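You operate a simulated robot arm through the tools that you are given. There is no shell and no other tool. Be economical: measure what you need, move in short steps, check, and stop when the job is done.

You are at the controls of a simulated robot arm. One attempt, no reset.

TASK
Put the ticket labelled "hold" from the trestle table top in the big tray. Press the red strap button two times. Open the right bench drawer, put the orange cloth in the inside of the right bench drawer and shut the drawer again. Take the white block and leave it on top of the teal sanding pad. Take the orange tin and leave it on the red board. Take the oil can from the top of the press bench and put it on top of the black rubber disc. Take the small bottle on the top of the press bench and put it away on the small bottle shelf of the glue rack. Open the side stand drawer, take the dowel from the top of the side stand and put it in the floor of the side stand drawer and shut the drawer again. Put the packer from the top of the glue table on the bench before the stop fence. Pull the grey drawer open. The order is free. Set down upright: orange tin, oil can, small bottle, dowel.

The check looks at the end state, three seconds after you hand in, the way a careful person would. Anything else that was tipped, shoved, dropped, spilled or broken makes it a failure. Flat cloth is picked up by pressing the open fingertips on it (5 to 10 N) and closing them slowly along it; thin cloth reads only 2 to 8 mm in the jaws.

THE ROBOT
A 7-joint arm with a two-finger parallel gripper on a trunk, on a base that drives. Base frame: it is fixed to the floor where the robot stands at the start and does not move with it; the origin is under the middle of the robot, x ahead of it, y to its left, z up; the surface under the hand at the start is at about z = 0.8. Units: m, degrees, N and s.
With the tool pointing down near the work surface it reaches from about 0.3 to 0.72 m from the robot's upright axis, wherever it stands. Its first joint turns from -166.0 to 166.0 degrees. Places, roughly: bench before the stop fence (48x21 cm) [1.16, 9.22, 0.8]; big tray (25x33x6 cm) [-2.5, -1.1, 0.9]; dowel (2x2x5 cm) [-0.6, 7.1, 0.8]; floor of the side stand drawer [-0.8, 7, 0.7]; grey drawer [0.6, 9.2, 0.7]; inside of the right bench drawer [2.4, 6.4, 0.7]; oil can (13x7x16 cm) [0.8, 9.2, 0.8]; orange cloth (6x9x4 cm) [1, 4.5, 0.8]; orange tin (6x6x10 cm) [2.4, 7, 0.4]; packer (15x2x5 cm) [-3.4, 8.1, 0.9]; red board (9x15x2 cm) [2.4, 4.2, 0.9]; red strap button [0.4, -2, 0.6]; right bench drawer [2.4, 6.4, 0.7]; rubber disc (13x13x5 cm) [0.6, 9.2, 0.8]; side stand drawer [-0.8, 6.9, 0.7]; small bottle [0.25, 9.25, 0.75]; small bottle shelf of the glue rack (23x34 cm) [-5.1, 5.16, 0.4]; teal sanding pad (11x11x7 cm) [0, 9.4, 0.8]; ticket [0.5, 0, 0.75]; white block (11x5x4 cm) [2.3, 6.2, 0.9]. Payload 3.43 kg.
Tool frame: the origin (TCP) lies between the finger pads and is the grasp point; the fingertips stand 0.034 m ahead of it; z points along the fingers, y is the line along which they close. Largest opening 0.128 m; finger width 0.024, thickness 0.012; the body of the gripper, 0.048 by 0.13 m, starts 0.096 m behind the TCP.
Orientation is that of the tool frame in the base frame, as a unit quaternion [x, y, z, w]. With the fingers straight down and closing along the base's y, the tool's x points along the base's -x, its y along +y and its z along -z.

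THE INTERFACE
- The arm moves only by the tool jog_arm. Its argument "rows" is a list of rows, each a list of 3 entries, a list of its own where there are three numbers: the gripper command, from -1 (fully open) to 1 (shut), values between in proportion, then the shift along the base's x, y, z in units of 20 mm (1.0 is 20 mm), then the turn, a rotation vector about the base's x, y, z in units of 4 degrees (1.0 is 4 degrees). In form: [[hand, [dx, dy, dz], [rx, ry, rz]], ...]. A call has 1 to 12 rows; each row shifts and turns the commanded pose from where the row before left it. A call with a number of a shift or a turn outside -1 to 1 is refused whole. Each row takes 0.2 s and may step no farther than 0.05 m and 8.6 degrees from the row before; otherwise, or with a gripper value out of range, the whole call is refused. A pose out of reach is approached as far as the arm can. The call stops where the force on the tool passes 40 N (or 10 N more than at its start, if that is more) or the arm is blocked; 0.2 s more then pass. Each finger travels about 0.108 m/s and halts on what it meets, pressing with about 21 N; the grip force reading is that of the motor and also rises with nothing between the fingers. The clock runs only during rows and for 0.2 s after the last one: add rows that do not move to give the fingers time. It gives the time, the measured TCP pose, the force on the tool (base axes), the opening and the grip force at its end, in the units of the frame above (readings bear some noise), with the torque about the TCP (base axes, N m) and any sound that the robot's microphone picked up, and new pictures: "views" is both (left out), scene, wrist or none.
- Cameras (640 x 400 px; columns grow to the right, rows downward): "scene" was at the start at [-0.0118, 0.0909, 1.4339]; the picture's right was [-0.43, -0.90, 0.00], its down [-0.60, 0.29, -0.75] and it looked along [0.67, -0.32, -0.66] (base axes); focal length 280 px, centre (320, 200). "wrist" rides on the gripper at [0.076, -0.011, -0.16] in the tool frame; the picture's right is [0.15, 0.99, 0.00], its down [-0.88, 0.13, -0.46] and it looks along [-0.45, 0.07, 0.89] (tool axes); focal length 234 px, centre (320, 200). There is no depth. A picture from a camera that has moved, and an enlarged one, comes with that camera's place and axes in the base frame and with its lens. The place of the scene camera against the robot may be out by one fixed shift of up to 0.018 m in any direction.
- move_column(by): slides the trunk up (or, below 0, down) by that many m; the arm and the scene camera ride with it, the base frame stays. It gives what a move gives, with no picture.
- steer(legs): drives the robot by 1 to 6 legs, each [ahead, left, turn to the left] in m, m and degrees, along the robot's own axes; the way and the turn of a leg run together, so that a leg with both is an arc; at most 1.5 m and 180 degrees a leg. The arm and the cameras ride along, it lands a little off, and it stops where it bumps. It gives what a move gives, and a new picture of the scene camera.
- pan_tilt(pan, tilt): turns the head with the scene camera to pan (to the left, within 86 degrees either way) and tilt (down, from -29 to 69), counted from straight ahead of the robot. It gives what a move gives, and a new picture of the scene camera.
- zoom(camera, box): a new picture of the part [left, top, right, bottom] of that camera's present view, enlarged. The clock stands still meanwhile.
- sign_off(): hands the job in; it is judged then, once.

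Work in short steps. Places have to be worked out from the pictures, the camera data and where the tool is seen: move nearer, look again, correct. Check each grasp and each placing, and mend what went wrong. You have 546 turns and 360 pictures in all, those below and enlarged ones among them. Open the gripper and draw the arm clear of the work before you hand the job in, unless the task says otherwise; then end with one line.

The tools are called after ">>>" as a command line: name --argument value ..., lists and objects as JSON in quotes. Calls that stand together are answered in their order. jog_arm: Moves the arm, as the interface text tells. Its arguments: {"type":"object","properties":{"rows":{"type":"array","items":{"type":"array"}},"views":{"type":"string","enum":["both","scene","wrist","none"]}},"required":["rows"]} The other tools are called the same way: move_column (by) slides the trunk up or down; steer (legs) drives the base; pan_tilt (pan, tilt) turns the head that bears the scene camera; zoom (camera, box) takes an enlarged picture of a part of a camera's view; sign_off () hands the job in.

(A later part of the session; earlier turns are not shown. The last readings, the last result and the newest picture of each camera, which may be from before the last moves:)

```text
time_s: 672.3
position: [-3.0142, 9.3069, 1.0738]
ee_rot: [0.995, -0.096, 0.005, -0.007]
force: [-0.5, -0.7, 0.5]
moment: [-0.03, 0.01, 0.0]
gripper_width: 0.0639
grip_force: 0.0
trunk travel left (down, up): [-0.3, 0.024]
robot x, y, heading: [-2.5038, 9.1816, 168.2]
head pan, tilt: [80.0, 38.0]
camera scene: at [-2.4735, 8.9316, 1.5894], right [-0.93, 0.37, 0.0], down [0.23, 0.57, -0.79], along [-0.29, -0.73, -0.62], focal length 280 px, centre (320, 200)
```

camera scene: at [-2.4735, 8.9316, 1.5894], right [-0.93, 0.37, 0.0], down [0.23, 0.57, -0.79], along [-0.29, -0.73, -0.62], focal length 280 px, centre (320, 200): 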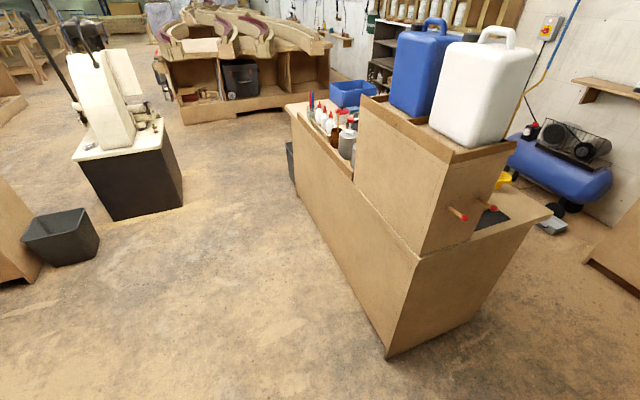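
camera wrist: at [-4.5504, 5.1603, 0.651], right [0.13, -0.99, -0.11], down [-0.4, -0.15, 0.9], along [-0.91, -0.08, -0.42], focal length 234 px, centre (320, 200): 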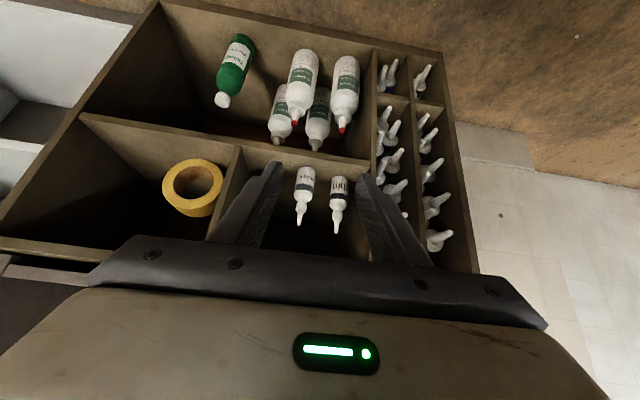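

The base's rear-right corner is against the small table's leg. I move left away from it first, then ahead.

>>> steer --legs '[[0.05, 0.15, 0], [0.6, 0, 0], [0, 0, 12]]'

>>> pan_tilt --pan 75 --tilt 45

```text
time_s: 678.2
position: [-3.695, 9.1873, 1.0719]
ee_rot: [1.0, 0.004, 0.005, -0.007]
force: [0.2, 0.9, -0.5]
moment: [0.01, -0.03, 0.0]
gripper_width: 0.0639
grip_force: 0.1
trunk travel left (down, up): [-0.3, 0.024]
robot x, y, heading: [-3.1701, 9.1641, 179.7]
head pan, tilt: [80.0, 38.0]
camera scene: at [-3.0926, 8.9273, 1.5894], right [-0.98, 0.18, 0.0], down [0.11, 0.61, -0.79], along [-0.14, -0.78, -0.62], focal length 280 px, centre (320, 200)
```

scene: 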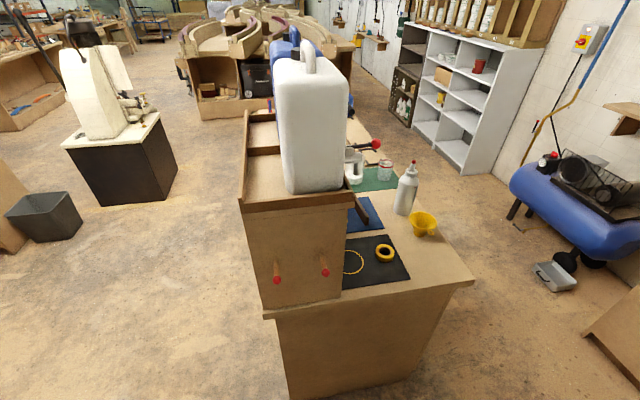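

```text
time_s: 678.8
position: [-3.6944, 9.1873, 1.0732]
ee_rot: [1.0, 0.005, 0.004, -0.007]
force: [0.3, 0.5, -1.2]
moment: [0.0, 0.01, 0.02]
gripper_width: 0.0639
grip_force: 0.0
trunk travel left (down, up): [-0.3, 0.024]
robot x, y, heading: [-3.1696, 9.1688, 179.8]
head pan, tilt: [75.0, 45.0]
camera scene: at [-3.0986, 8.9338, 1.5792], right [-0.97, 0.26, 0.0], down [0.18, 0.68, -0.71], along [-0.19, -0.68, -0.71], focal length 280 px, centre (320, 200)
```

scene: 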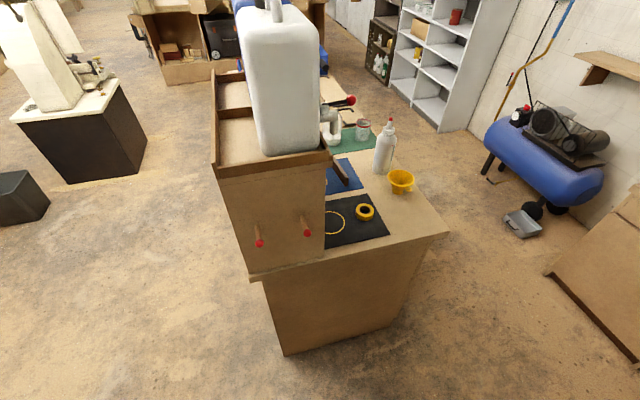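

>>> zoom --camera "scene" --box '[300, 80, 460, 260]'

```text
2.22 times, centred on (380, 170) of scene
camera zoom: at [-3.0986, 8.9338, 1.5792], right [-0.97, 0.26, 0.0], down [0.18, 0.68, -0.71], along [-0.19, -0.68, -0.71], focal length 623 px, centre (187, 267)
```

zoom: 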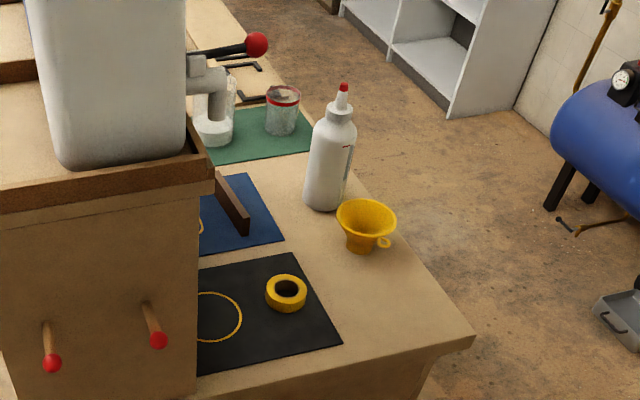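

The dark strip on the blue mat is the packer: centre about (-3.403, 8.13), long axis along y, standing on edge. I'll work from the north end with the arm on my right (heading 0°). First I turn the base.

>>> steer --legs '[[0, -0.1, 0], [0, 0, -90], [0, 0, -89.8]]'

```text
time_s: 688.3
position: [-2.6437, 9.2481, 1.0727]
ee_rot: [-0.007, 1.0, -0.007, -0.004]
force: [-0.3, 0.6, 0.3]
moment: [-0.02, -0.01, -0.03]
gripper_width: 0.0638
grip_force: 0.1
trunk travel left (down, up): [-0.3, 0.024]
robot x, y, heading: [-3.1688, 9.2677, -0.0]
head pan, tilt: [75.0, 45.0]
camera scene: at [-3.2361, 9.4718, 1.5791], right [0.97, -0.26, 0.0], down [-0.18, -0.68, -0.71], along [0.18, 0.68, -0.71], focal length 280 px, centre (320, 200)
```

scene: 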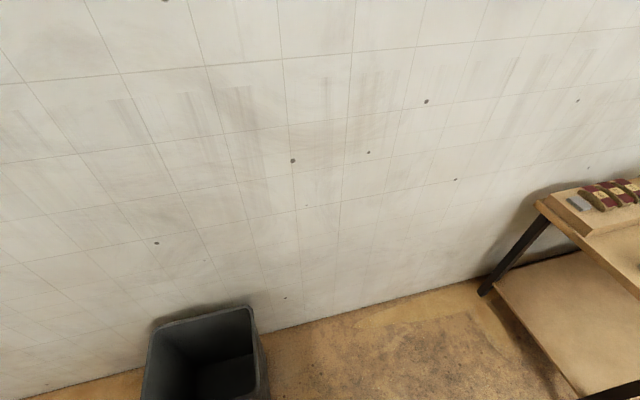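

I swing the arm from front to right in free space.

>>> jog_arm --rows '[[0, [-0.25, -1, 0], [0, 0, -0.6]], [0, [-0.25, -1, 0], [0, 0, -0.6]], [0, [-0.25, -1, 0], [0, 0, -0.6]], [0, [-0.25, -1, 0], [0, 0, -0.6]], [0, [-0.25, -1, 0], [0, 0, -0.6]], [0, [-0.25, -1, 0], [0, 0, -0.6]], [0, [-0.25, -1, 0], [0, 0, -0.6]], [0, [-0.25, -1, 0], [0, 0, -0.6]], [0, [-0.25, -1, 0], [0, 0, -0.6]], [0, [-0.25, -1, 0], [0, 0, -0.6]], [0, [-0.25, -1, 0], [0, 0, -0.6]], [0, [-0.25, -1, 0], [0, 0, -0.6]]]' --views "none"

>>> jog_arm --rows '[[0, [-0.25, -1, 0], [0, 0, -0.6]], [0, [-0.25, -1, 0], [0, 0, -0.6]], [0, [-0.5, -1, 0], [0, 0, -0.6]], [0, [-0.8, -0.8, 0], [0, 0, -0.6]], [0, [-1, -0.5, 0], [0, 0, -0.6]], [0, [-1, -0.5, 0], [0, 0, -0.6]], [0, [-1, -0.5, 0], [0, 0, -0.6]], [0, [-1, -0.5, 0], [0, 0, -0.6]], [0, [-1, -0.5, 0], [0, 0, -0.6]], [0, [-1, -0.5, 0], [0, 0, -0.6]], [0, [-1, -0.5, 0], [0, 0, -0.6]], [0, [-1, -0.5, 0], [0, 0, -0.6]]]' --views "none"

>>> jog_arm --rows '[[0, [-1, -0.3, 0], [0, 0, -0.65]], [0, [-1, -0.3, 0], [0, 0, -0.65]], [0, [-1, -0.2, 0], [0, 0, -0.65]], [0, [-1, -0.1, 0], [0, 0, -0.65]], [0, [-1, 0, 0], [0, 0, -0.65]], [0, [-1, 0, 0], [0, 0, -0.65]], [0, [-1, 0, 0], [0, 0, -0.65]], [0, [-1, 0, 0], [0, 0, -0.65]], [0, [-1, 0, 0], [0, 0, -0.65]], [0, [-0.5, 0, 0], [0, 0, -0.65]], [0, [0, 0, 0], [0, 0, -0.65]], [0, [0, 0, 0], [0, 0, -0.65]]]' --views "none"

```text
time_s: 690.9
position: [-2.7048, 9.0066, 1.0729]
ee_rot: [0.243, 0.97, -0.005, -0.006]
force: [0.3, -0.2, 0.3]
moment: [0.01, -0.05, 0.01]
gripper_width: 0.064
grip_force: 0.1
trunk travel left (down, up): [-0.3, 0.024]
robot x, y, heading: [-3.1691, 9.264, 0.3]
head pan, tilt: [75.0, 45.0]
```

```text
time_s: 693.5
position: [-2.8989, 8.8502, 1.0719]
ee_rot: [0.476, 0.879, -0.003, -0.007]
force: [0.1, 0.9, 0.7]
moment: [0.02, 0.0, -0.01]
gripper_width: 0.0638
grip_force: 0.0
trunk travel left (down, up): [-0.3, 0.024]
robot x, y, heading: [-3.1674, 9.2671, -0.1]
head pan, tilt: [75.0, 45.0]
```

```text
time_s: 696.1
position: [-3.0892, 8.8341, 1.0735]
ee_rot: [0.695, 0.719, -0.003, -0.008]
force: [0.3, -0.7, -0.3]
moment: [-0.04, 0.03, 0.0]
gripper_width: 0.064
grip_force: 0.1
trunk travel left (down, up): [-0.3, 0.024]
robot x, y, heading: [-3.17, 9.2648, 0.2]
head pan, tilt: [75.0, 45.0]
```

Arm is on the right, tool closing along x. I shift the base west then toward the table, staying clear of the tall unit.

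>>> steer --legs '[[-0.33, 0, 0], [0, -0.4, 0]]'

>>> jog_arm --rows '[[0, [0, 0, 0], [0, 0, 0]]]' --views "wrist"

```text
time_s: 702.3
position: [-3.4162, 8.4316, 1.0729]
ee_rot: [0.696, 0.718, -0.003, -0.007]
force: [0.2, 0.9, -0.2]
moment: [-0.01, -0.03, 0.02]
gripper_width: 0.0641
grip_force: 0.0
trunk travel left (down, up): [-0.3, 0.024]
robot x, y, heading: [-3.499, 8.8653, 0.1]
head pan, tilt: [75.0, 45.0]
camera scene: at [-3.5604, 9.0692, 1.5791], right [0.97, -0.26, 0.0], down [-0.18, -0.68, -0.71], along [0.18, 0.68, -0.71], focal length 280 px, centre (320, 200)
```

scene: 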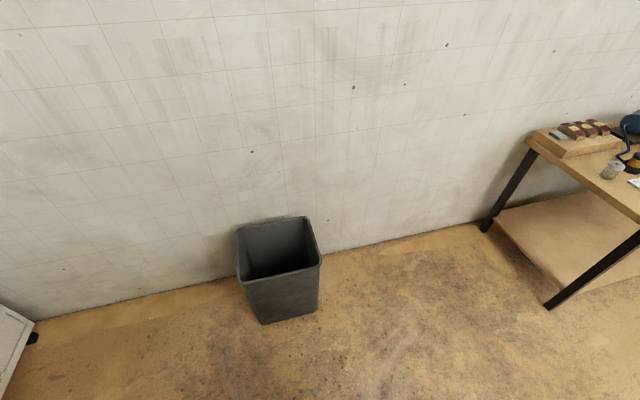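

```text
time_s: 702.7
position: [-3.4162, 8.4304, 1.074]
ee_rot: [0.696, 0.718, -0.002, -0.008]
force: [-0.3, -0.1, 0.2]
moment: [0.03, 0.01, -0.02]
gripper_width: 0.0642
grip_force: 0.0
trunk travel left (down, up): [-0.3, 0.024]
robot x, y, heading: [-3.4902, 8.8624, -0.1]
head pan, tilt: [75.0, 45.0]
camera wrist: at [-3.4277, 8.5046, 1.2326], right [0.98, 0.18, -0.01], down [0.16, -0.88, 0.45], along [0.07, -0.44, -0.89], focal length 234 px, centre (320, 200)
```

wrist: 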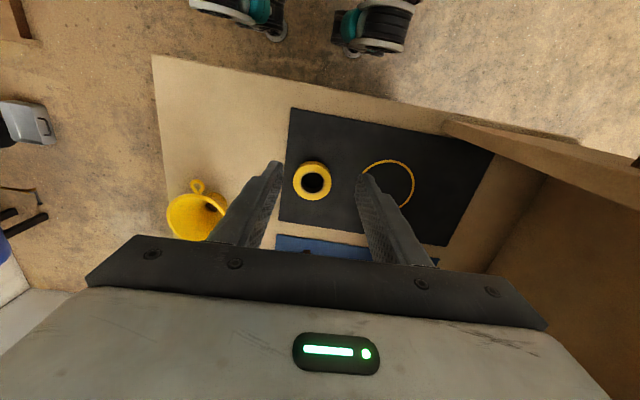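

The tall unit's west face is at x≈-3.25, giving clearance. I extend over the packer.

>>> jog_arm --rows '[[0, [0.05, -1, 0], [0, 0, 0]], [0, [0.05, -1, 0], [0, 0, 0]], [0, [0.05, -1, 0], [0, 0, 0]], [0, [0.05, -1, 0], [0, 0, 0]], [0, [0.05, -1, 0], [0, 0, 0]], [0, [0.05, -1, 0], [0, 0, 0]], [0, [0.05, -1, 0], [0, 0, 0]], [0, [0.05, -1, 0], [0, 0, 0]], [0, [0.05, -1, 0], [0, 0, 0]], [0, [0, -1, 0], [0, 0, 0]], [0, [0, 0, 0], [0, 0, 0]]]' --views "wrist"

```text
time_s: 705.1
position: [-3.4073, 8.2292, 1.074]
ee_rot: [0.696, 0.718, -0.002, -0.008]
force: [0.1, -1.0, -0.7]
moment: [0.04, -0.01, 0.01]
gripper_width: 0.0641
grip_force: 0.0
trunk travel left (down, up): [-0.3, 0.024]
robot x, y, heading: [-3.4944, 8.867, -0.1]
head pan, tilt: [75.0, 45.0]
camera wrist: at [-3.4188, 8.3038, 1.2327], right [0.98, 0.18, -0.01], down [0.16, -0.88, 0.45], along [0.07, -0.44, -0.89], focal length 234 px, centre (320, 200)
```

wrist: 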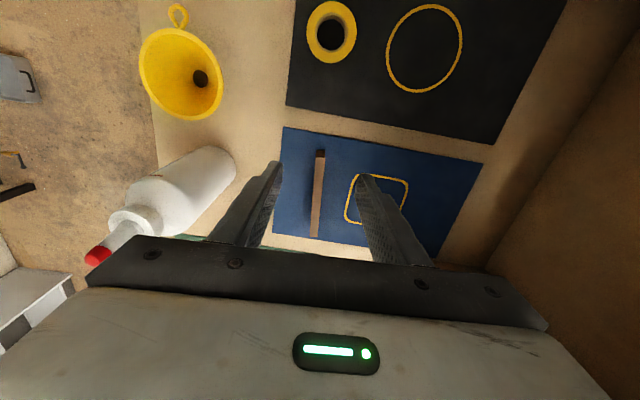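

The packer's top centre is about (-3.398, 8.15). I step the base 3 cm closer, then align over it.

>>> steer --legs '[[0, -0.03, 0]]'

>>> jog_arm --rows '[[0, [0.4, -0.9, 0], [0, 0, 0.4]], [0, [0, -0.9, -0.5], [0, 0, 0.4]], [0, [0, -0.6, -1], [0, 0, 0]], [0, [0, 0, -1], [0, 0, 0]], [0, [0, 0, -1], [0, 0, 0]], [0, [0, 0, 0], [0, 0, 0]]]' --views "wrist"

```text
time_s: 706.1
position: [-3.4073, 8.1998, 1.0728]
ee_rot: [0.696, 0.718, -0.002, -0.008]
force: [-1.0, 0.4, 0.0]
moment: [-0.01, -0.02, 0.0]
gripper_width: 0.0641
grip_force: 0.1
trunk travel left (down, up): [-0.3, 0.024]
robot x, y, heading: [-3.4947, 8.8334, -0.1]
head pan, tilt: [75.0, 45.0]
camera scene: at [-3.5602, 9.0395, 1.5792], right [0.97, -0.26, 0.0], down [-0.18, -0.68, -0.71], along [0.18, 0.68, -0.71], focal length 280 px, centre (320, 200)
```

scene: 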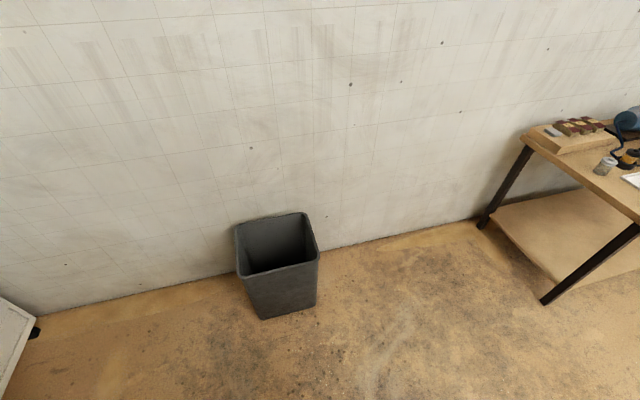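

```text
time_s: 707.5
position: [-3.3988, 8.1523, 1.0032]
ee_rot: [0.677, 0.736, -0.002, -0.008]
force: [-0.1, -0.1, -0.8]
moment: [0.01, -0.02, 0.04]
gripper_width: 0.0638
grip_force: 0.1
trunk travel left (down, up): [-0.3, 0.024]
robot x, y, heading: [-3.4976, 8.8373, -0.0]
head pan, tilt: [75.0, 45.0]
camera wrist: at [-3.4153, 8.2259, 1.1616], right [0.97, 0.23, -0.01], down [0.21, -0.87, 0.45], along [0.09, -0.44, -0.89], focal length 234 px, centre (320, 200)
```

wrist: 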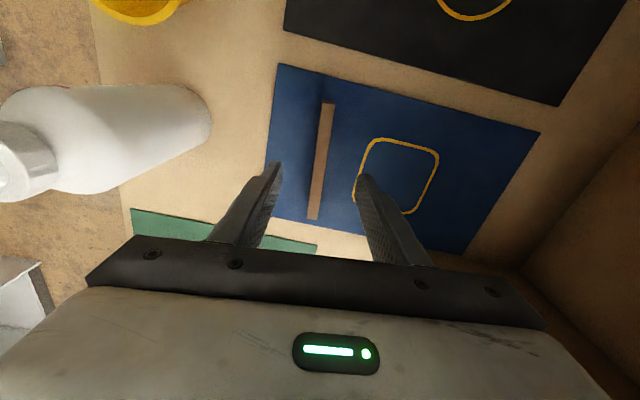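

The packer is at 8° to the tool; I rotate back, adjust y, and lower.

>>> jog_arm --rows '[[0, [0.2, -0.5, -0.5], [0, 0, -0.97]], [0, [0, 0, -1], [0, 0, -0.97]], [0, [0, 0, -1], [0, 0, 0]], [0, [0, 0, -1], [0, 0, 0]], [0, [0, 0, 0], [0, 0, 0]]]' --views "wrist"

```text
time_s: 708.7
position: [-3.3948, 8.1424, 0.9331]
ee_rot: [0.725, 0.689, -0.001, -0.008]
force: [-0.1, -0.8, 0.0]
moment: [-0.01, -0.01, 0.03]
gripper_width: 0.0641
grip_force: 0.0
trunk travel left (down, up): [-0.3, 0.024]
robot x, y, heading: [-3.4918, 8.8326, -0.4]
head pan, tilt: [75.0, 45.0]
camera wrist: at [-3.4006, 8.2175, 1.0925], right [1.0, 0.1, -0.01], down [0.09, -0.89, 0.45], along [0.03, -0.45, -0.89], focal length 234 px, centre (320, 200)
```

wrist: 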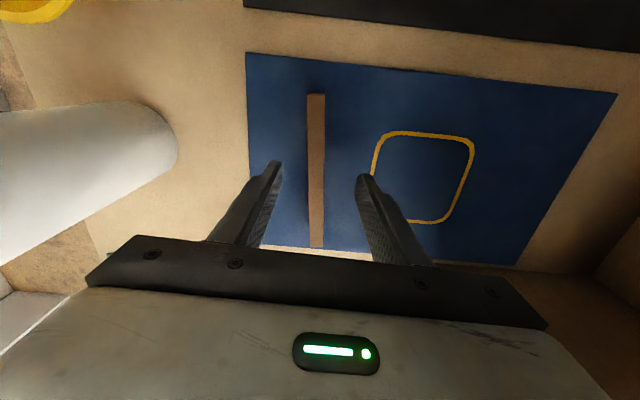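

Aligned. I lower with force checks.

>>> jog_arm --rows '[[0, [0, 0, -0.7], [0, 0, 0]], [0, [0, 0, -0.7], [0, 0, 0]], [0, [0, 0, -0.5], [0, 0, 0]], [0, [0, 0, -0.3], [0, 0, 0]], [0, [0, 0, -0.3], [0, 0, 0]]]' --views "wrist"

```text
time_s: 709.9
position: [-3.3955, 8.1441, 0.8973]
ee_rot: [0.725, 0.689, -0.004, -0.003]
force: [-0.3, -2.3, 21.7]
moment: [0.05, -0.85, -0.05]
gripper_width: 0.0635
grip_force: 0.1
out of reach, approached as far as the arm can: row 3, 4
trunk travel left (down, up): [-0.3, 0.024]
robot x, y, heading: [-3.4944, 8.8323, -0.1]
head pan, tilt: [75.0, 45.0]
camera wrist: at [-3.4015, 8.2212, 1.0561], right [1.0, 0.1, -0.01], down [0.09, -0.89, 0.46], along [0.03, -0.46, -0.89], focal length 234 px, centre (320, 200)
```

wrist: 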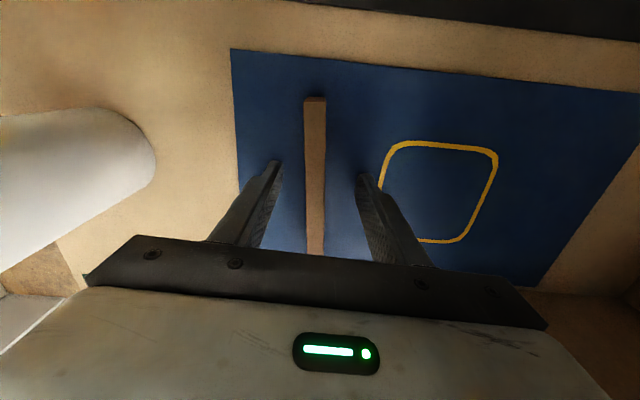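

The tips touch the mat at 0.863. I raise 4 mm and close.

>>> jog_arm --rows '[[0, [0, 0, 0.3], [0, 0, 0]], [0.2, [0, 0, 0], [0, 0, 0]], [0.4, [0, 0, 0], [0, 0, 0]], [0.6, [0, 0, 0], [0, 0, 0]], [0.7, [0, 0, 0], [0, 0, 0]], [0.8, [0, 0, 0], [0, 0, 0]], [0.9, [0, 0, 0], [0, 0, 0]], [0.9, [0, 0, 0], [0, 0, 0]]]' --views "wrist"

```text
time_s: 711.7
position: [-3.3964, 8.1455, 0.8974]
ee_rot: [0.725, 0.689, -0.003, -0.009]
force: [-0.3, 0.5, 0.5]
moment: [-0.03, -0.02, 0.03]
gripper_width: 0.0135
grip_force: 20.7
trunk travel left (down, up): [-0.3, 0.024]
robot x, y, heading: [-3.4961, 8.8345, -0.0]
head pan, tilt: [75.0, 45.0]
camera wrist: at [-3.4019, 8.2197, 1.057], right [1.0, 0.1, -0.01], down [0.09, -0.89, 0.45], along [0.03, -0.45, -0.89], focal length 234 px, centre (320, 200)
```

wrist: 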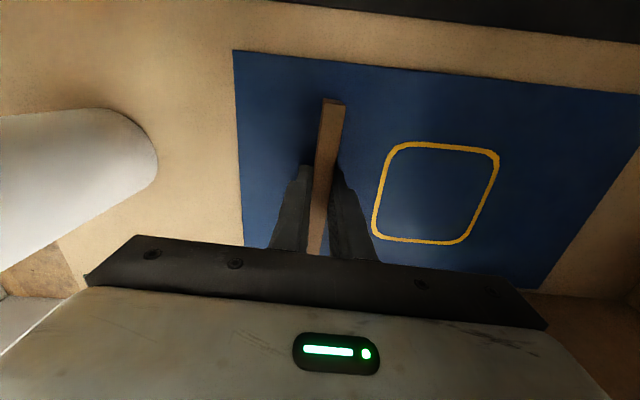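

Gripped (13.5 mm). I lift and retract.

>>> jog_arm --rows '[[0.9, [0, 0, 0.5], [0, 0, 0]], [0.9, [0, 0, 1], [0, 0, 0]], [0.9, [0, 0, 1], [0, 0, 0]], [0.9, [0, 0, 1], [0, 0, 0]], [0.9, [0, 0, 1], [0, 0, 0]], [0.9, [0, 0, 1], [0, 0, 0]], [0.9, [0, 0.5, 1], [0, 0, 0]], [0.9, [0, 1, 1], [0, 0, 0]], [0.9, [0, 1, 1], [0, 0, 0]], [0.9, [0, 1, 0.5], [0, 0, 0]], [0.9, [0, 1, 0], [0, 0, 0]], [0.9, [0, 1, 0], [0, 0, 0]]]' --views "wrist"

```text
time_s: 714.3
position: [-3.3953, 8.2549, 1.0775]
ee_rot: [0.725, 0.689, -0.002, -0.008]
force: [-0.9, -0.1, -0.4]
moment: [0.03, -0.01, 0.05]
gripper_width: 0.0133
grip_force: 20.7
trunk travel left (down, up): [-0.3, 0.024]
robot x, y, heading: [-3.4925, 8.835, -0.4]
head pan, tilt: [75.0, 45.0]
camera wrist: at [-3.4011, 8.3297, 1.2375], right [1.0, 0.1, -0.01], down [0.09, -0.89, 0.45], along [0.03, -0.45, -0.89], focal length 234 px, centre (320, 200)
```

wrist: 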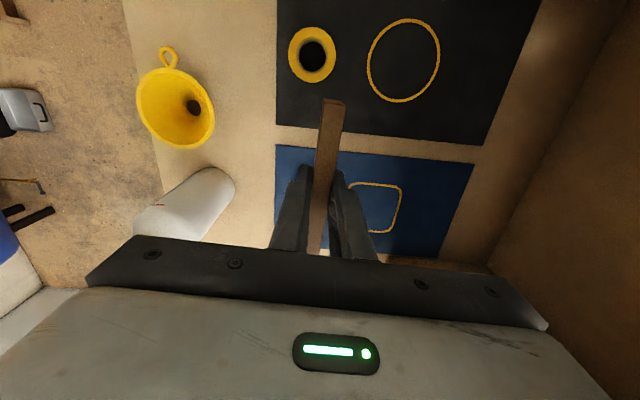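

Held. I leave the table and re-orient for the press bench, turning via the free west side.

>>> steer --legs '[[0, 0.42, 0.4], [0.74, 0, 0], [0, 0, -90], [0, 0, -90], [0, 0.45, 0], [-0.35, 0.6, 0]]'

```text
time_s: 736.1
position: [-2.818, 9.3362, 1.0776]
ee_rot: [-0.684, 0.73, -0.008, 0.001]
force: [-0.4, -0.2, -0.5]
moment: [0.02, -0.03, -0.02]
gripper_width: 0.0135
grip_force: 21.1
trunk travel left (down, up): [-0.3, 0.024]
robot x, y, heading: [-2.7272, 8.75, 178.9]
head pan, tilt: [75.0, 45.0]
stopped in leg 6: the robot was blocked; the commanded pose is now the measured one
camera scene: at [-2.6624, 8.5229, 1.5792], right [-0.96, 0.28, 0.0], down [0.2, 0.68, -0.71], along [-0.2, -0.68, -0.71], focal length 280 px, centre (320, 200)
```

scene: 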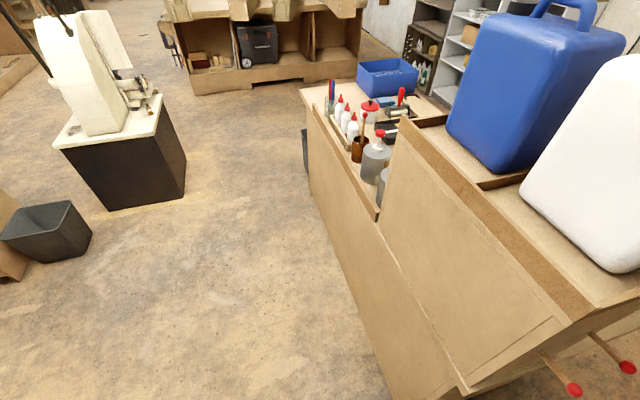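

The front-left corner touched the table corner. I back east first, then go left.

>>> steer --legs '[[-0.35, 0, 0], [0, 0.55, 1]]'

```text
time_s: 743.7
position: [-2.4926, 8.7797, 1.0779]
ee_rot: [-0.688, 0.725, -0.009, 0.002]
force: [0.8, -0.5, -0.6]
moment: [0.02, -0.02, -0.01]
gripper_width: 0.0134
grip_force: 20.9
trunk travel left (down, up): [-0.3, 0.024]
robot x, y, heading: [-2.3946, 8.2028, 179.4]
head pan, tilt: [75.0, 45.0]
camera scene: at [-2.3244, 7.9693, 1.5791], right [-0.96, 0.26, 0.0], down [0.19, 0.68, -0.71], along [-0.19, -0.68, -0.71], focal length 280 px, centre (320, 200)
```

scene: 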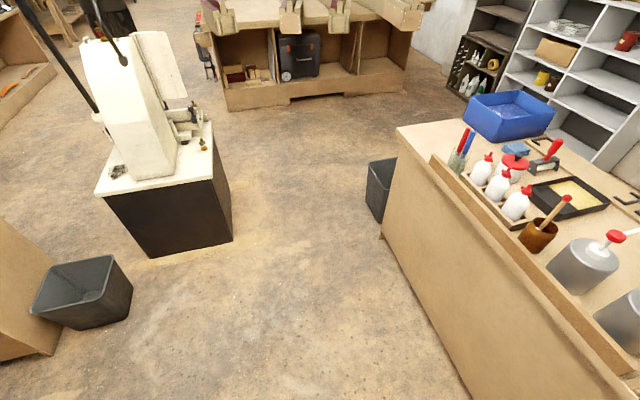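

I reverse east along the aisle to x≈1.15.

>>> steer --legs '[[-1.5, 0, 0.3], [-1.5, 0, 0], [-0.6, 0, 0]]'

>>> pan_tilt --pan -80 --tilt 42

```text
time_s: 761.2
position: [1.1153, 8.8247, 1.0779]
ee_rot: [-0.694, 0.72, -0.008, 0.001]
force: [0.6, 0.2, -0.6]
moment: [0.0, -0.01, -0.02]
gripper_width: 0.0133
grip_force: 21.2
trunk travel left (down, up): [-0.3, 0.024]
robot x, y, heading: [1.2247, 8.2458, -179.3]
head pan, tilt: [75.0, 45.0]
camera scene: at [1.297, 8.0157, 1.5791], right [-0.97, 0.25, 0.0], down [0.18, 0.68, -0.71], along [-0.18, -0.68, -0.71], focal length 280 px, centre (320, 200)
```

scene: 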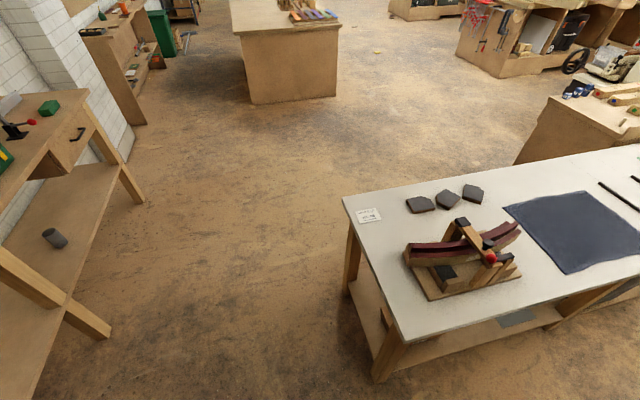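

```text
time_s: 763.6
position: [1.1167, 8.8244, 1.0788]
ee_rot: [-0.694, 0.72, -0.008, 0.002]
force: [0.8, -0.3, -1.0]
moment: [0.0, -0.03, 0.0]
gripper_width: 0.0138
grip_force: 21.0
trunk travel left (down, up): [-0.3, 0.024]
robot x, y, heading: [1.2212, 8.2468, -179.4]
head pan, tilt: [-80.0, 42.0]
camera scene: at [1.3016, 8.1766, 1.5835], right [0.98, 0.18, 0.0], down [0.12, -0.66, -0.74], along [-0.14, 0.73, -0.67], focal length 280 px, centre (320, 200)
```

scene: 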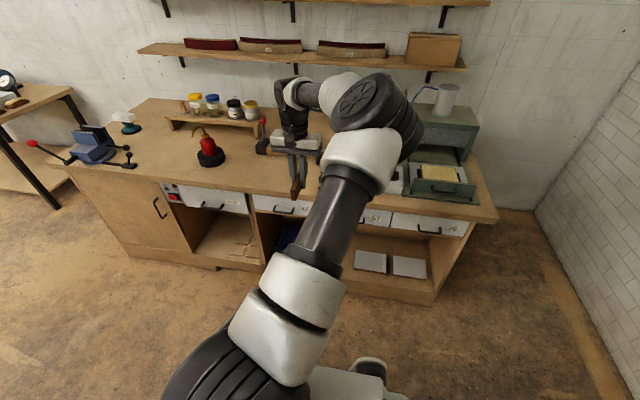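

I step to the bench and look with the wrist camera at the area before the fence.

>>> steer --legs '[[0, -0.35, -0.6]]'

>>> jog_arm --rows '[[0.9, [0, 0, 0], [0, 0, 0]]]' --views "wrist"

```text
time_s: 767.5
position: [1.1168, 9.1735, 1.0777]
ee_rot: [-0.693, 0.721, -0.008, 0.001]
force: [-0.3, 0.9, -0.7]
moment: [0.03, 0.01, 0.01]
gripper_width: 0.0133
grip_force: 20.5
trunk travel left (down, up): [-0.3, 0.024]
robot x, y, heading: [1.2207, 8.5987, -180.0]
head pan, tilt: [-80.0, 42.0]
camera scene: at [1.2987, 8.5255, 1.5835], right [0.98, 0.18, 0.0], down [0.12, -0.66, -0.74], along [-0.13, 0.73, -0.67], focal length 280 px, centre (320, 200)
```

scene: 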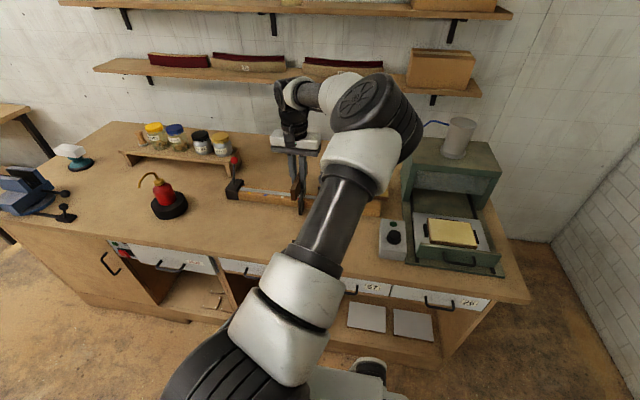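

```text
time_s: 767.9
position: [1.117, 9.174, 1.0777]
ee_rot: [-0.692, 0.722, -0.008, 0.002]
force: [0.3, 0.7, -0.5]
moment: [0.0, 0.0, 0.02]
gripper_width: 0.0133
grip_force: 20.8
trunk travel left (down, up): [-0.3, 0.024]
robot x, y, heading: [1.2257, 8.5954, -179.8]
head pan, tilt: [-80.0, 42.0]
camera wrist: at [1.1227, 9.0991, 1.2375], right [-0.99, -0.1, -0.01], down [-0.1, 0.89, 0.45], along [-0.04, 0.44, -0.9], focal length 234 px, centre (320, 200)
```

wrist: 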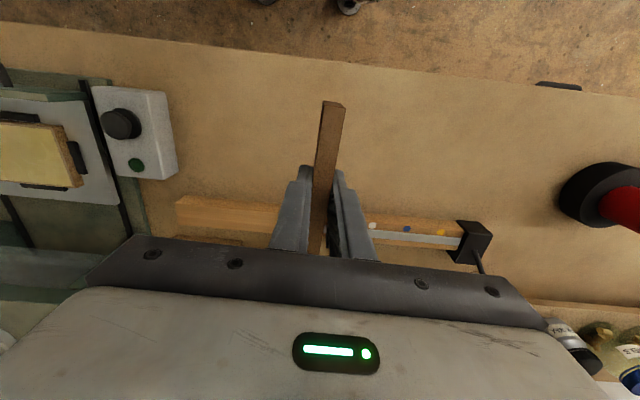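

Free space y 9.07–9.34. I centre at y≈9.21, x≈1.117, and lower.

>>> jog_arm --rows '[[0.9, [0, 0.9, 0], [0, 0, 0]], [0.9, [0, 0.9, -1], [0, 0, 0]], [0.9, [0, 0, -1], [0, 0, 0]], [0.9, [0, 0, -1], [0, 0, 0]], [0.9, [0, 0, -1], [0, 0, 0]], [0.9, [0, 0, -1], [0, 0, 0]], [0.9, [0, 0, -1], [0, 0, 0]], [0.9, [0, 0, -1], [0, 0, 0]], [0.9, [0, 0, -1], [0, 0, 0]], [0.9, [0, 0, -1], [0, 0, 0]], [0.9, [0, 0, -1], [0, 0, 0]], [0.9, [0, 0, 0], [0, 0, 0]]]' --views "wrist"

```text
time_s: 770.5
position: [1.1168, 9.2109, 0.8784]
ee_rot: [-0.692, 0.721, -0.008, 0.002]
force: [0.0, 0.0, -0.9]
moment: [-0.02, -0.03, 0.01]
gripper_width: 0.0135
grip_force: 20.5
trunk travel left (down, up): [-0.3, 0.024]
robot x, y, heading: [1.2212, 8.5956, -180.0]
head pan, tilt: [-80.0, 42.0]
camera wrist: at [1.123, 9.1364, 1.0386], right [-0.99, -0.1, -0.01], down [-0.1, 0.89, 0.45], along [-0.04, 0.45, -0.89], focal length 234 px, centre (320, 200)
```

wrist: 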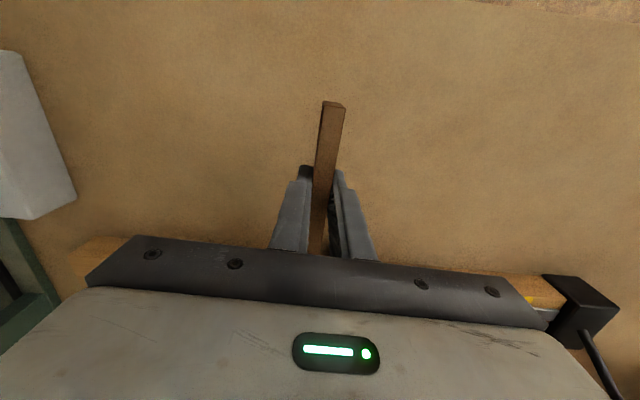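

>>> jog_arm --rows '[[0.9, [0, 0, -0.5], [0, 0, 0]], [0.9, [0, 0, -0.5], [0, 0, 0]], [0.9, [0, 0, -0.4], [0, 0, 0]], [0.9, [0, 0, -0.3], [0, 0, 0]], [0.9, [0, 0, -0.3], [0, 0, 0]], [0.9, [0, 0, 0], [0, 0, 0]]]' --views "none"

>>> jog_arm --rows '[[0.9, [0, 0, -0.2], [0, 0, 0]], [0.9, [0, 0, -0.2], [0, 0, 0]], [0.9, [0, 0, 0], [0, 0, 0]]]' --views "none"

```text
time_s: 771.9
position: [1.1166, 9.2096, 0.838]
ee_rot: [-0.692, 0.721, -0.008, 0.002]
force: [0.5, 0.2, -0.7]
moment: [-0.02, 0.01, -0.01]
gripper_width: 0.0134
grip_force: 20.7
trunk travel left (down, up): [-0.3, 0.024]
robot x, y, heading: [1.2214, 8.5964, -179.6]
head pan, tilt: [-80.0, 42.0]
```

```text
time_s: 772.7
position: [1.1162, 9.21, 0.8341]
ee_rot: [-0.693, 0.721, -0.006, 0.003]
force: [1.0, -5.8, 25.5]
moment: [-0.56, 0.27, 0.08]
gripper_width: 0.0135
grip_force: 21.3
trunk travel left (down, up): [-0.3, 0.024]
robot x, y, heading: [1.2234, 8.5964, -179.9]
head pan, tilt: [-80.0, 42.0]
```

Contact at 0.834. I ease 1 mm, open, and rise.

>>> jog_arm --rows '[[0.9, [0, 0, 0.1], [0, 0, 0]], [0.7, [0, 0, 0], [0, 0, 0]], [0.5, [0, 0, 0], [0, 0, 0]], [0.2, [0, 0, 0], [0, 0, 0]], [0.2, [0, 0, 0.3], [0, 0, 0]], [0.2, [0, 0, 0.7], [0, 0, 0]], [0.2, [0, 0, 1], [0, 0, 0]], [0.2, [0, 0, 1], [0, 0, 0]], [0.2, [0, 0, 1], [0, 0, 0]], [0.2, [0, 0, 1], [0, 0, 0]], [0.2, [0, 0, 1], [0, 0, 0]], [0.2, [0, 0, 1], [0, 0, 0]]]' --views "wrist"

```text
time_s: 773.7
position: [1.1294, 9.2096, 0.8349]
ee_rot: [-0.689, 0.724, -0.014, 0.007]
force: [12.9, -12.5, 18.7]
moment: [-0.28, 0.12, 0.27]
gripper_width: 0.0429
grip_force: 0.0
trunk travel left (down, up): [-0.3, 0.024]
robot x, y, heading: [1.2208, 8.597, -179.9]
head pan, tilt: [-80.0, 42.0]
stopped in row 4: the force on the tool passed its limit at 43 N (the readings are from after the stop); the commanded pose is now the measured one
camera wrist: at [1.1323, 9.1352, 0.9946], right [-0.99, -0.1, -0.03], down [-0.1, 0.89, 0.44], along [-0.02, 0.44, -0.9], focal length 234 px, centre (320, 200)
```

wrist: 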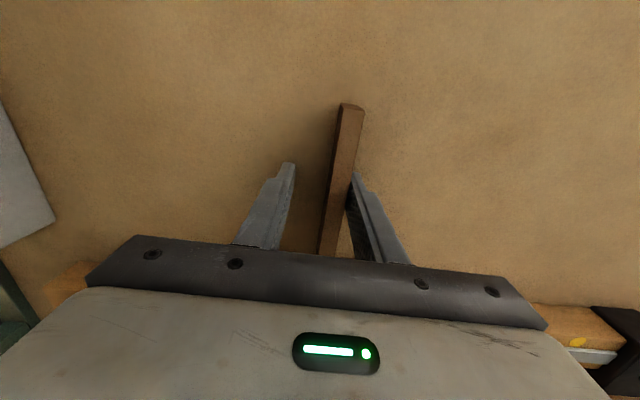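

A fingertip was dragging on the bench. I lift 6 mm, then open further and rise.

>>> jog_arm --rows '[[0.3, [0, 0, 0.2], [0, 0, 0]], [0.3, [0, 0, 0.2], [0, 0, 0]], [0.2, [0, 0, 0], [0, 0, 0]], [0.1, [0, 0, 0], [0, 0, 0]]]' --views "wrist"

```text
time_s: 774.7
position: [1.1246, 9.2113, 0.84]
ee_rot: [-0.69, 0.724, -0.012, 0.006]
force: [0.0, 0.0, -0.6]
moment: [0.01, 0.01, -0.01]
gripper_width: 0.0577
grip_force: 0.1
trunk travel left (down, up): [-0.3, 0.024]
robot x, y, heading: [1.2189, 8.5927, -180.0]
head pan, tilt: [-80.0, 42.0]
camera wrist: at [1.1284, 9.1361, 1.0002], right [-0.99, -0.1, -0.02], down [-0.1, 0.89, 0.44], along [-0.02, 0.44, -0.9], focal length 234 px, centre (320, 200)
```

wrist: 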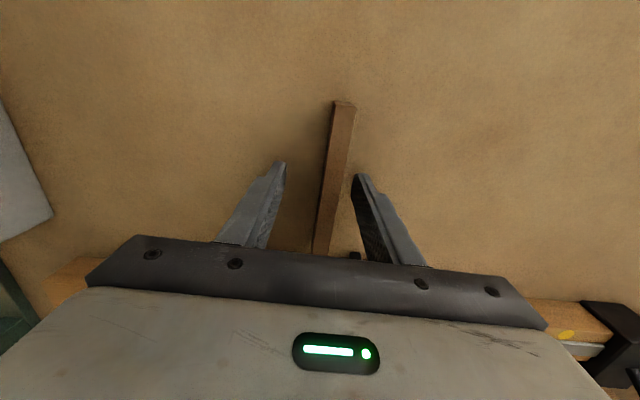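

The packer stands free between the fingers. I rise.

>>> jog_arm --rows '[[0.1, [0, 0, 0.3], [0, 0, 0]], [0.1, [0, 0, 0.7], [0, 0, 0]], [0.1, [0, 0, 1], [0, 0, 0]], [0.1, [0, 0, 1], [0, 0, 0]], [0.1, [0, 0, 1], [0, 0, 0]], [0.1, [0, 0, 1], [0, 0, 0]], [0.1, [0, 0, 1], [0, 0, 0]], [0.1, [0, 0, 1], [0, 0, 0]], [0.1, [0, -1, 1], [0, 0, 0]], [0.1, [0, -1, 1], [0, 0, 0]], [0.1, [0, -1, 0], [0, 0, 0]]]' --views "wrist"

```text
time_s: 777.1
position: [1.1256, 9.1522, 1.0206]
ee_rot: [-0.69, 0.724, -0.012, 0.006]
force: [0.5, -0.3, 0.2]
moment: [0.02, -0.01, 0.02]
gripper_width: 0.0575
grip_force: 0.1
trunk travel left (down, up): [-0.3, 0.024]
robot x, y, heading: [1.2215, 8.5966, -179.7]
head pan, tilt: [-80.0, 42.0]
camera wrist: at [1.1288, 9.0773, 1.1807], right [-0.99, -0.1, -0.02], down [-0.1, 0.89, 0.44], along [-0.02, 0.44, -0.9], focal length 234 px, centre (320, 200)
```

wrist: 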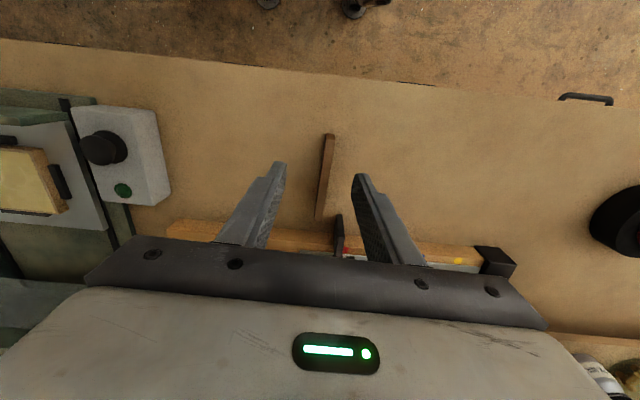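

The packer stands at about (1.118, 9.20), before the fence. Next: the leftmost grey drawer, handle near (0.63, 9.02, 0.70). I back off, shift over, and turn the tool horizontal with vertical closing.

>>> steer --legs '[[0, 0.35, 0], [0.5, 0, 0]]'

>>> jog_arm --rows '[[0.2, [0, 0, 0], [1, -1, 1]], [0.2, [0, 0, 0], [1, -1, 1]], [0.2, [0, 0, 0], [1, -1, 1]], [0.2, [0, 0, 0], [1, -1, 1]], [0.2, [0, 0, 0], [1, -1, 1]], [0.2, [0, 0, 0], [1, -1, 1]], [0.2, [0, 0, 0], [1, -1, 1]], [0.2, [0, 0, 0], [1, -1, 1]], [0.2, [0, 0, 0], [1, -1, 1]]]' --views "none"

>>> jog_arm --rows '[[0.2, [0, 0, 0], [1, -1, 1]], [0.2, [0, 0, 0], [1, -1, 1]], [0.2, [0, 0, 0], [1, -1, 1]], [0.2, [0, 0, 0], [1, -1, 1]], [0.2, [0, 0, 0], [1, -1, 1]], [0.2, [0, 0, 0], [1, -1, 1]], [0.2, [0, 0, 0], [1, -1, 1]], [0.2, [0, 0, 0], [1, -1, 1]], [0.2, [0, 0, 0], [0.33, -0.33, 0.33]]]' --views "none"

>>> move_column --by -0.3

```text
time_s: 783.5
position: [0.6356, 8.7992, 1.0214]
ee_rot: [-0.69, 0.724, -0.013, 0.006]
force: [0.4, -0.3, 0.2]
moment: [-0.03, -0.01, -0.01]
gripper_width: 0.0577
grip_force: 0.1
trunk travel left (down, up): [-0.3, 0.024]
robot x, y, heading: [0.7277, 8.2412, -180.3]
head pan, tilt: [-80.0, 42.0]
camera scene: at [0.8058, 8.1718, 1.5835], right [0.98, 0.18, 0.0], down [0.12, -0.66, -0.74], along [-0.13, 0.73, -0.67], focal length 280 px, centre (320, 200)
```

scene: 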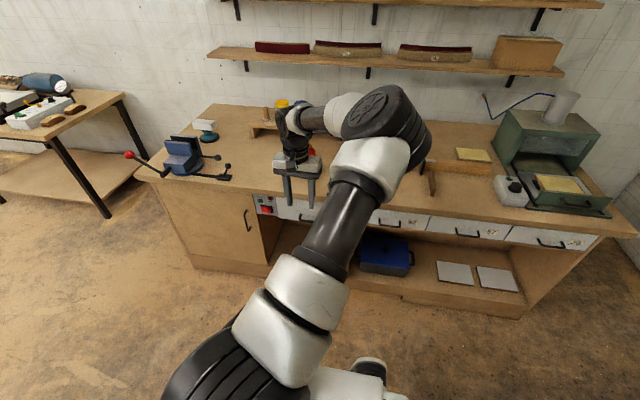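

```text
time_s: 785.5
position: [0.6339, 8.8002, 1.022]
ee_rot: [0.801, -0.415, -0.002, -0.432]
force: [0.5, 0.8, 0.1]
moment: [0.0, 0.02, -0.02]
gripper_width: 0.0514
grip_force: 0.1
trunk travel left (down, up): [-0.3, 0.024]
robot x, y, heading: [0.7281, 8.2389, -180.2]
head pan, tilt: [-80.0, 42.0]
```

```text
time_s: 787.5
position: [0.544, 8.7769, 1.0938]
ee_rot: [-0.7, 0.024, 0.009, 0.714]
force: [0.5, -0.7, -1.1]
moment: [0.02, -0.01, -0.01]
gripper_width: 0.0513
grip_force: 0.1
out of reach, approached as far as the arm can: row 6, 7, 8, 9
trunk travel left (down, up): [-0.3, 0.024]
robot x, y, heading: [0.7328, 8.244, -180.0]
head pan, tilt: [-80.0, 42.0]
```

```text
time_s: 790.5
position: [0.5442, 8.778, 0.7921]
ee_rot: [-0.701, 0.025, 0.01, 0.713]
force: [0.0, 0.2, -0.4]
moment: [0.0, 0.03, -0.02]
gripper_width: 0.0515
grip_force: 0.0
trunk travel left (down, up): [0.0, 0.324]
robot x, y, heading: [0.7275, 8.2439, -179.9]
head pan, tilt: [-80.0, 42.0]
```

The tool is horizontal, pointing at the bench. I look from here.

>>> jog_arm --rows '[[0.2, [0.8, 0, -0.8], [0, 0, 0]], [0.2, [0.8, 0, -0.8], [0, 0, 0]], [0.2, [0.8, 0, -0.8], [0, 0, 0]], [0.2, [0.8, 0, -0.8], [0, 0, 0]], [0.2, [0.8, 0, -0.8], [0, 0, 0]]]'

```text
time_s: 791.7
position: [0.5477, 8.7517, 0.7766]
ee_rot: [-0.703, 0.028, 0.006, 0.711]
force: [-0.4, -0.3, 0.3]
moment: [0.01, 0.01, -0.02]
gripper_width: 0.0514
grip_force: 0.0
out of reach, approached as far as the arm can: row 1, 2, 3, 4, 5
trunk travel left (down, up): [0.0, 0.324]
robot x, y, heading: [0.7257, 8.2422, -179.5]
head pan, tilt: [-80.0, 42.0]
camera scene: at [0.8059, 8.1717, 1.2835], right [0.98, 0.18, 0.0], down [0.12, -0.66, -0.74], along [-0.13, 0.73, -0.67], focal length 280 px, centre (320, 200)
camera wrist: at [0.6187, 8.5882, 0.7802], right [0.1, 0.01, -1.0], down [-0.9, -0.43, -0.09], along [-0.42, 0.9, -0.03], focal length 234 px, centre (320, 200)
```

scene: 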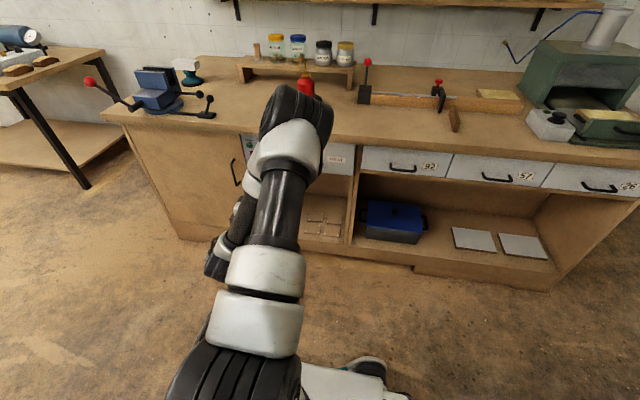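
wrist: 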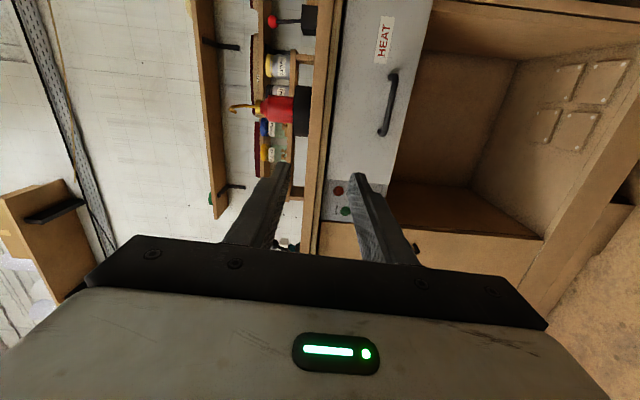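

The handle is at about (0.61, 9.04, 0.66). I extend toward it, lowering as the reach opens up.

>>> jog_arm --rows '[[0.2, [0.35, 1, -0.3], [0, 0, 0]], [0.2, [0.35, 1, -0.3], [0, 0, 0]], [0.2, [0.35, 1, -0.5], [0, 0, 0]], [0.2, [0.35, 1, -0.5], [0, 0, 0]], [0.2, [0.35, 1, -0.7], [0, 0, 0]], [0.2, [0.35, 1, -0.7], [0, 0, 0]], [0.2, [0.35, 1, -0.7], [0, 0, 0]], [0.2, [0.35, 1, -0.7], [0, 0, 0]], [0.2, [0.3, 0.5, -0.7], [0, 0, 0]], [0.2, [0, 0, -0.7], [0, 0, 0]]]' --views "wrist"

```text
time_s: 793.9
position: [0.489, 8.8767, 0.7643]
ee_rot: [-0.702, 0.028, 0.006, 0.711]
force: [1.0, 0.1, -0.2]
moment: [-0.02, 0.01, -0.01]
gripper_width: 0.0512
grip_force: 0.1
out of reach, approached as far as the arm can: row 1, 2, 3, 4, 5, 6, 7, 8, 9, 10
trunk travel left (down, up): [0.0, 0.324]
robot x, y, heading: [0.7241, 8.2437, -179.8]
head pan, tilt: [-80.0, 42.0]
camera wrist: at [0.5593, 8.715, 0.7688], right [0.1, 0.01, -1.0], down [-0.9, -0.43, -0.09], along [-0.43, 0.9, -0.03], focal length 234 px, centre (320, 200)
```

wrist: 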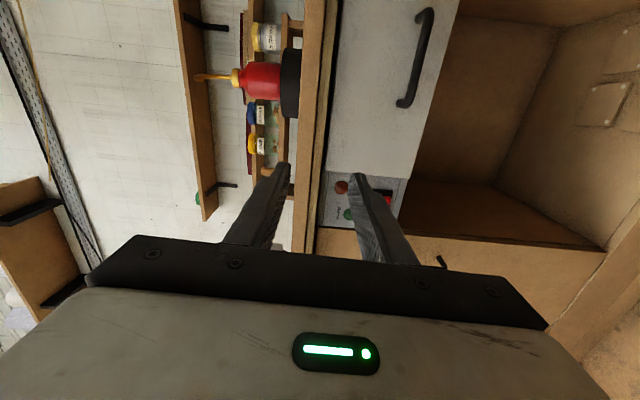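

The arm is at a joint limit because the hand is ahead of the robot's axis. In the earlier drawer case it was slightly behind. I move the base ahead 0.2 m and bring the hand back relative to it.

>>> steer --legs '[[0.18, 0.05, 0]]'

>>> jog_arm --rows '[[0.2, [1, 0, 0.2], [0, 0, 0]], [0.2, [1, 0, 0.2], [0, 0, 0]], [0.2, [1, 0, 0.2], [0, 0, 0]], [0.2, [1, 0, 0], [0, 0, 0]], [0.2, [1, 0, 0], [0, 0, 0]], [0.2, [1, 0, 0], [0, 0, 0]], [0.2, [1, 0, 0], [0, 0, 0]], [0.2, [1, 0, 0], [0, 0, 0]], [0.2, [1, 0, 0], [0, 0, 0]], [0.2, [1, 0, 0], [0, 0, 0]]]' --views "none"

```text
time_s: 795.5
position: [0.3085, 8.8277, 0.7633]
ee_rot: [-0.703, 0.029, 0.006, 0.711]
force: [0.4, 0.4, 0.3]
moment: [-0.02, 0.0, -0.01]
gripper_width: 0.051
grip_force: 0.0
trunk travel left (down, up): [0.0, 0.324]
robot x, y, heading: [0.5461, 8.1925, -179.9]
head pan, tilt: [-80.0, 42.0]
camera scene: at [0.6263, 8.1208, 1.2835], right [0.98, 0.17, 0.0], down [0.12, -0.66, -0.74], along [-0.13, 0.73, -0.67], focal length 280 px, centre (320, 200)
```

scene: 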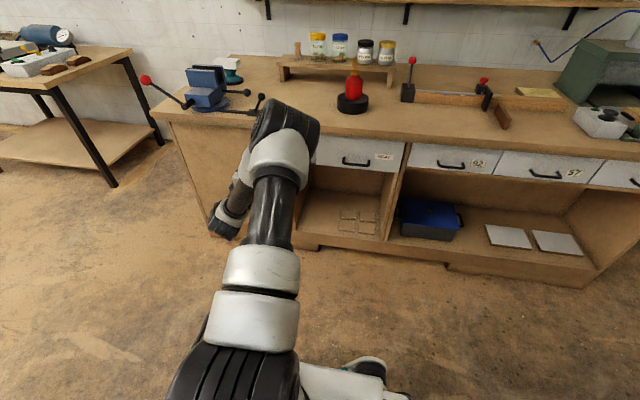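

```text
time_s: 797.7
position: [0.4081, 8.793, 0.8577]
ee_rot: [-0.704, 0.032, 0.003, 0.709]
force: [0.0, 0.1, 0.3]
moment: [-0.01, 0.01, 0.0]
gripper_width: 0.0511
grip_force: 0.0
out of reach, approached as far as the arm can: row 1, 2, 3, 4, 5, 6, 7, 8, 9, 10
trunk travel left (down, up): [0.0, 0.324]
robot x, y, heading: [0.5461, 8.1946, -179.9]
head pan, tilt: [-80.0, 42.0]
```

I raise the hand while moving it behind the axis, at larger reach.

>>> jog_arm --rows '[[0.2, [0.5, 0.5, 1], [0, 0, 0]], [0.2, [0.5, 0.5, 1], [0, 0, 0]], [0.2, [0.5, 0.5, 1], [0, 0, 0]], [0.2, [0.5, 0.5, 1], [0, 0, 0]], [0.2, [1, 0.5, 0.5], [0, 0, 0]], [0.2, [1, 0, 0], [0, 0, 0]], [0.2, [1, 0, 0], [0, 0, 0]], [0.2, [1, 0, 0], [0, 0, 0]], [0.2, [1, 0, 0], [0, 0, 0]], [0.2, [1, 0, 0], [0, 0, 0]], [0.2, [1, 0, 0], [0, 0, 0]], [0.2, [1, 0, 0], [0, 0, 0]]]' --views "scene"

```text
time_s: 800.3
position: [0.4724, 8.83, 0.9902]
ee_rot: [-0.705, 0.033, 0.003, 0.709]
force: [-0.1, 0.1, -0.5]
moment: [0.02, -0.01, -0.01]
gripper_width: 0.0514
grip_force: 0.1
out of reach, approached as far as the arm can: row 4, 5, 6, 7, 8, 9, 10, 11, 12
trunk travel left (down, up): [0.0, 0.324]
robot x, y, heading: [0.5505, 8.1888, -179.8]
head pan, tilt: [-80.0, 42.0]
camera scene: at [0.6262, 8.1208, 1.2835], right [0.98, 0.17, 0.0], down [0.12, -0.66, -0.74], along [-0.13, 0.73, -0.67], focal length 280 px, centre (320, 200)
```

scene: 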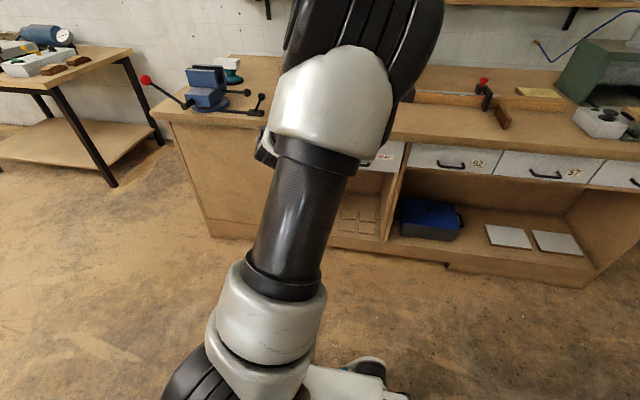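

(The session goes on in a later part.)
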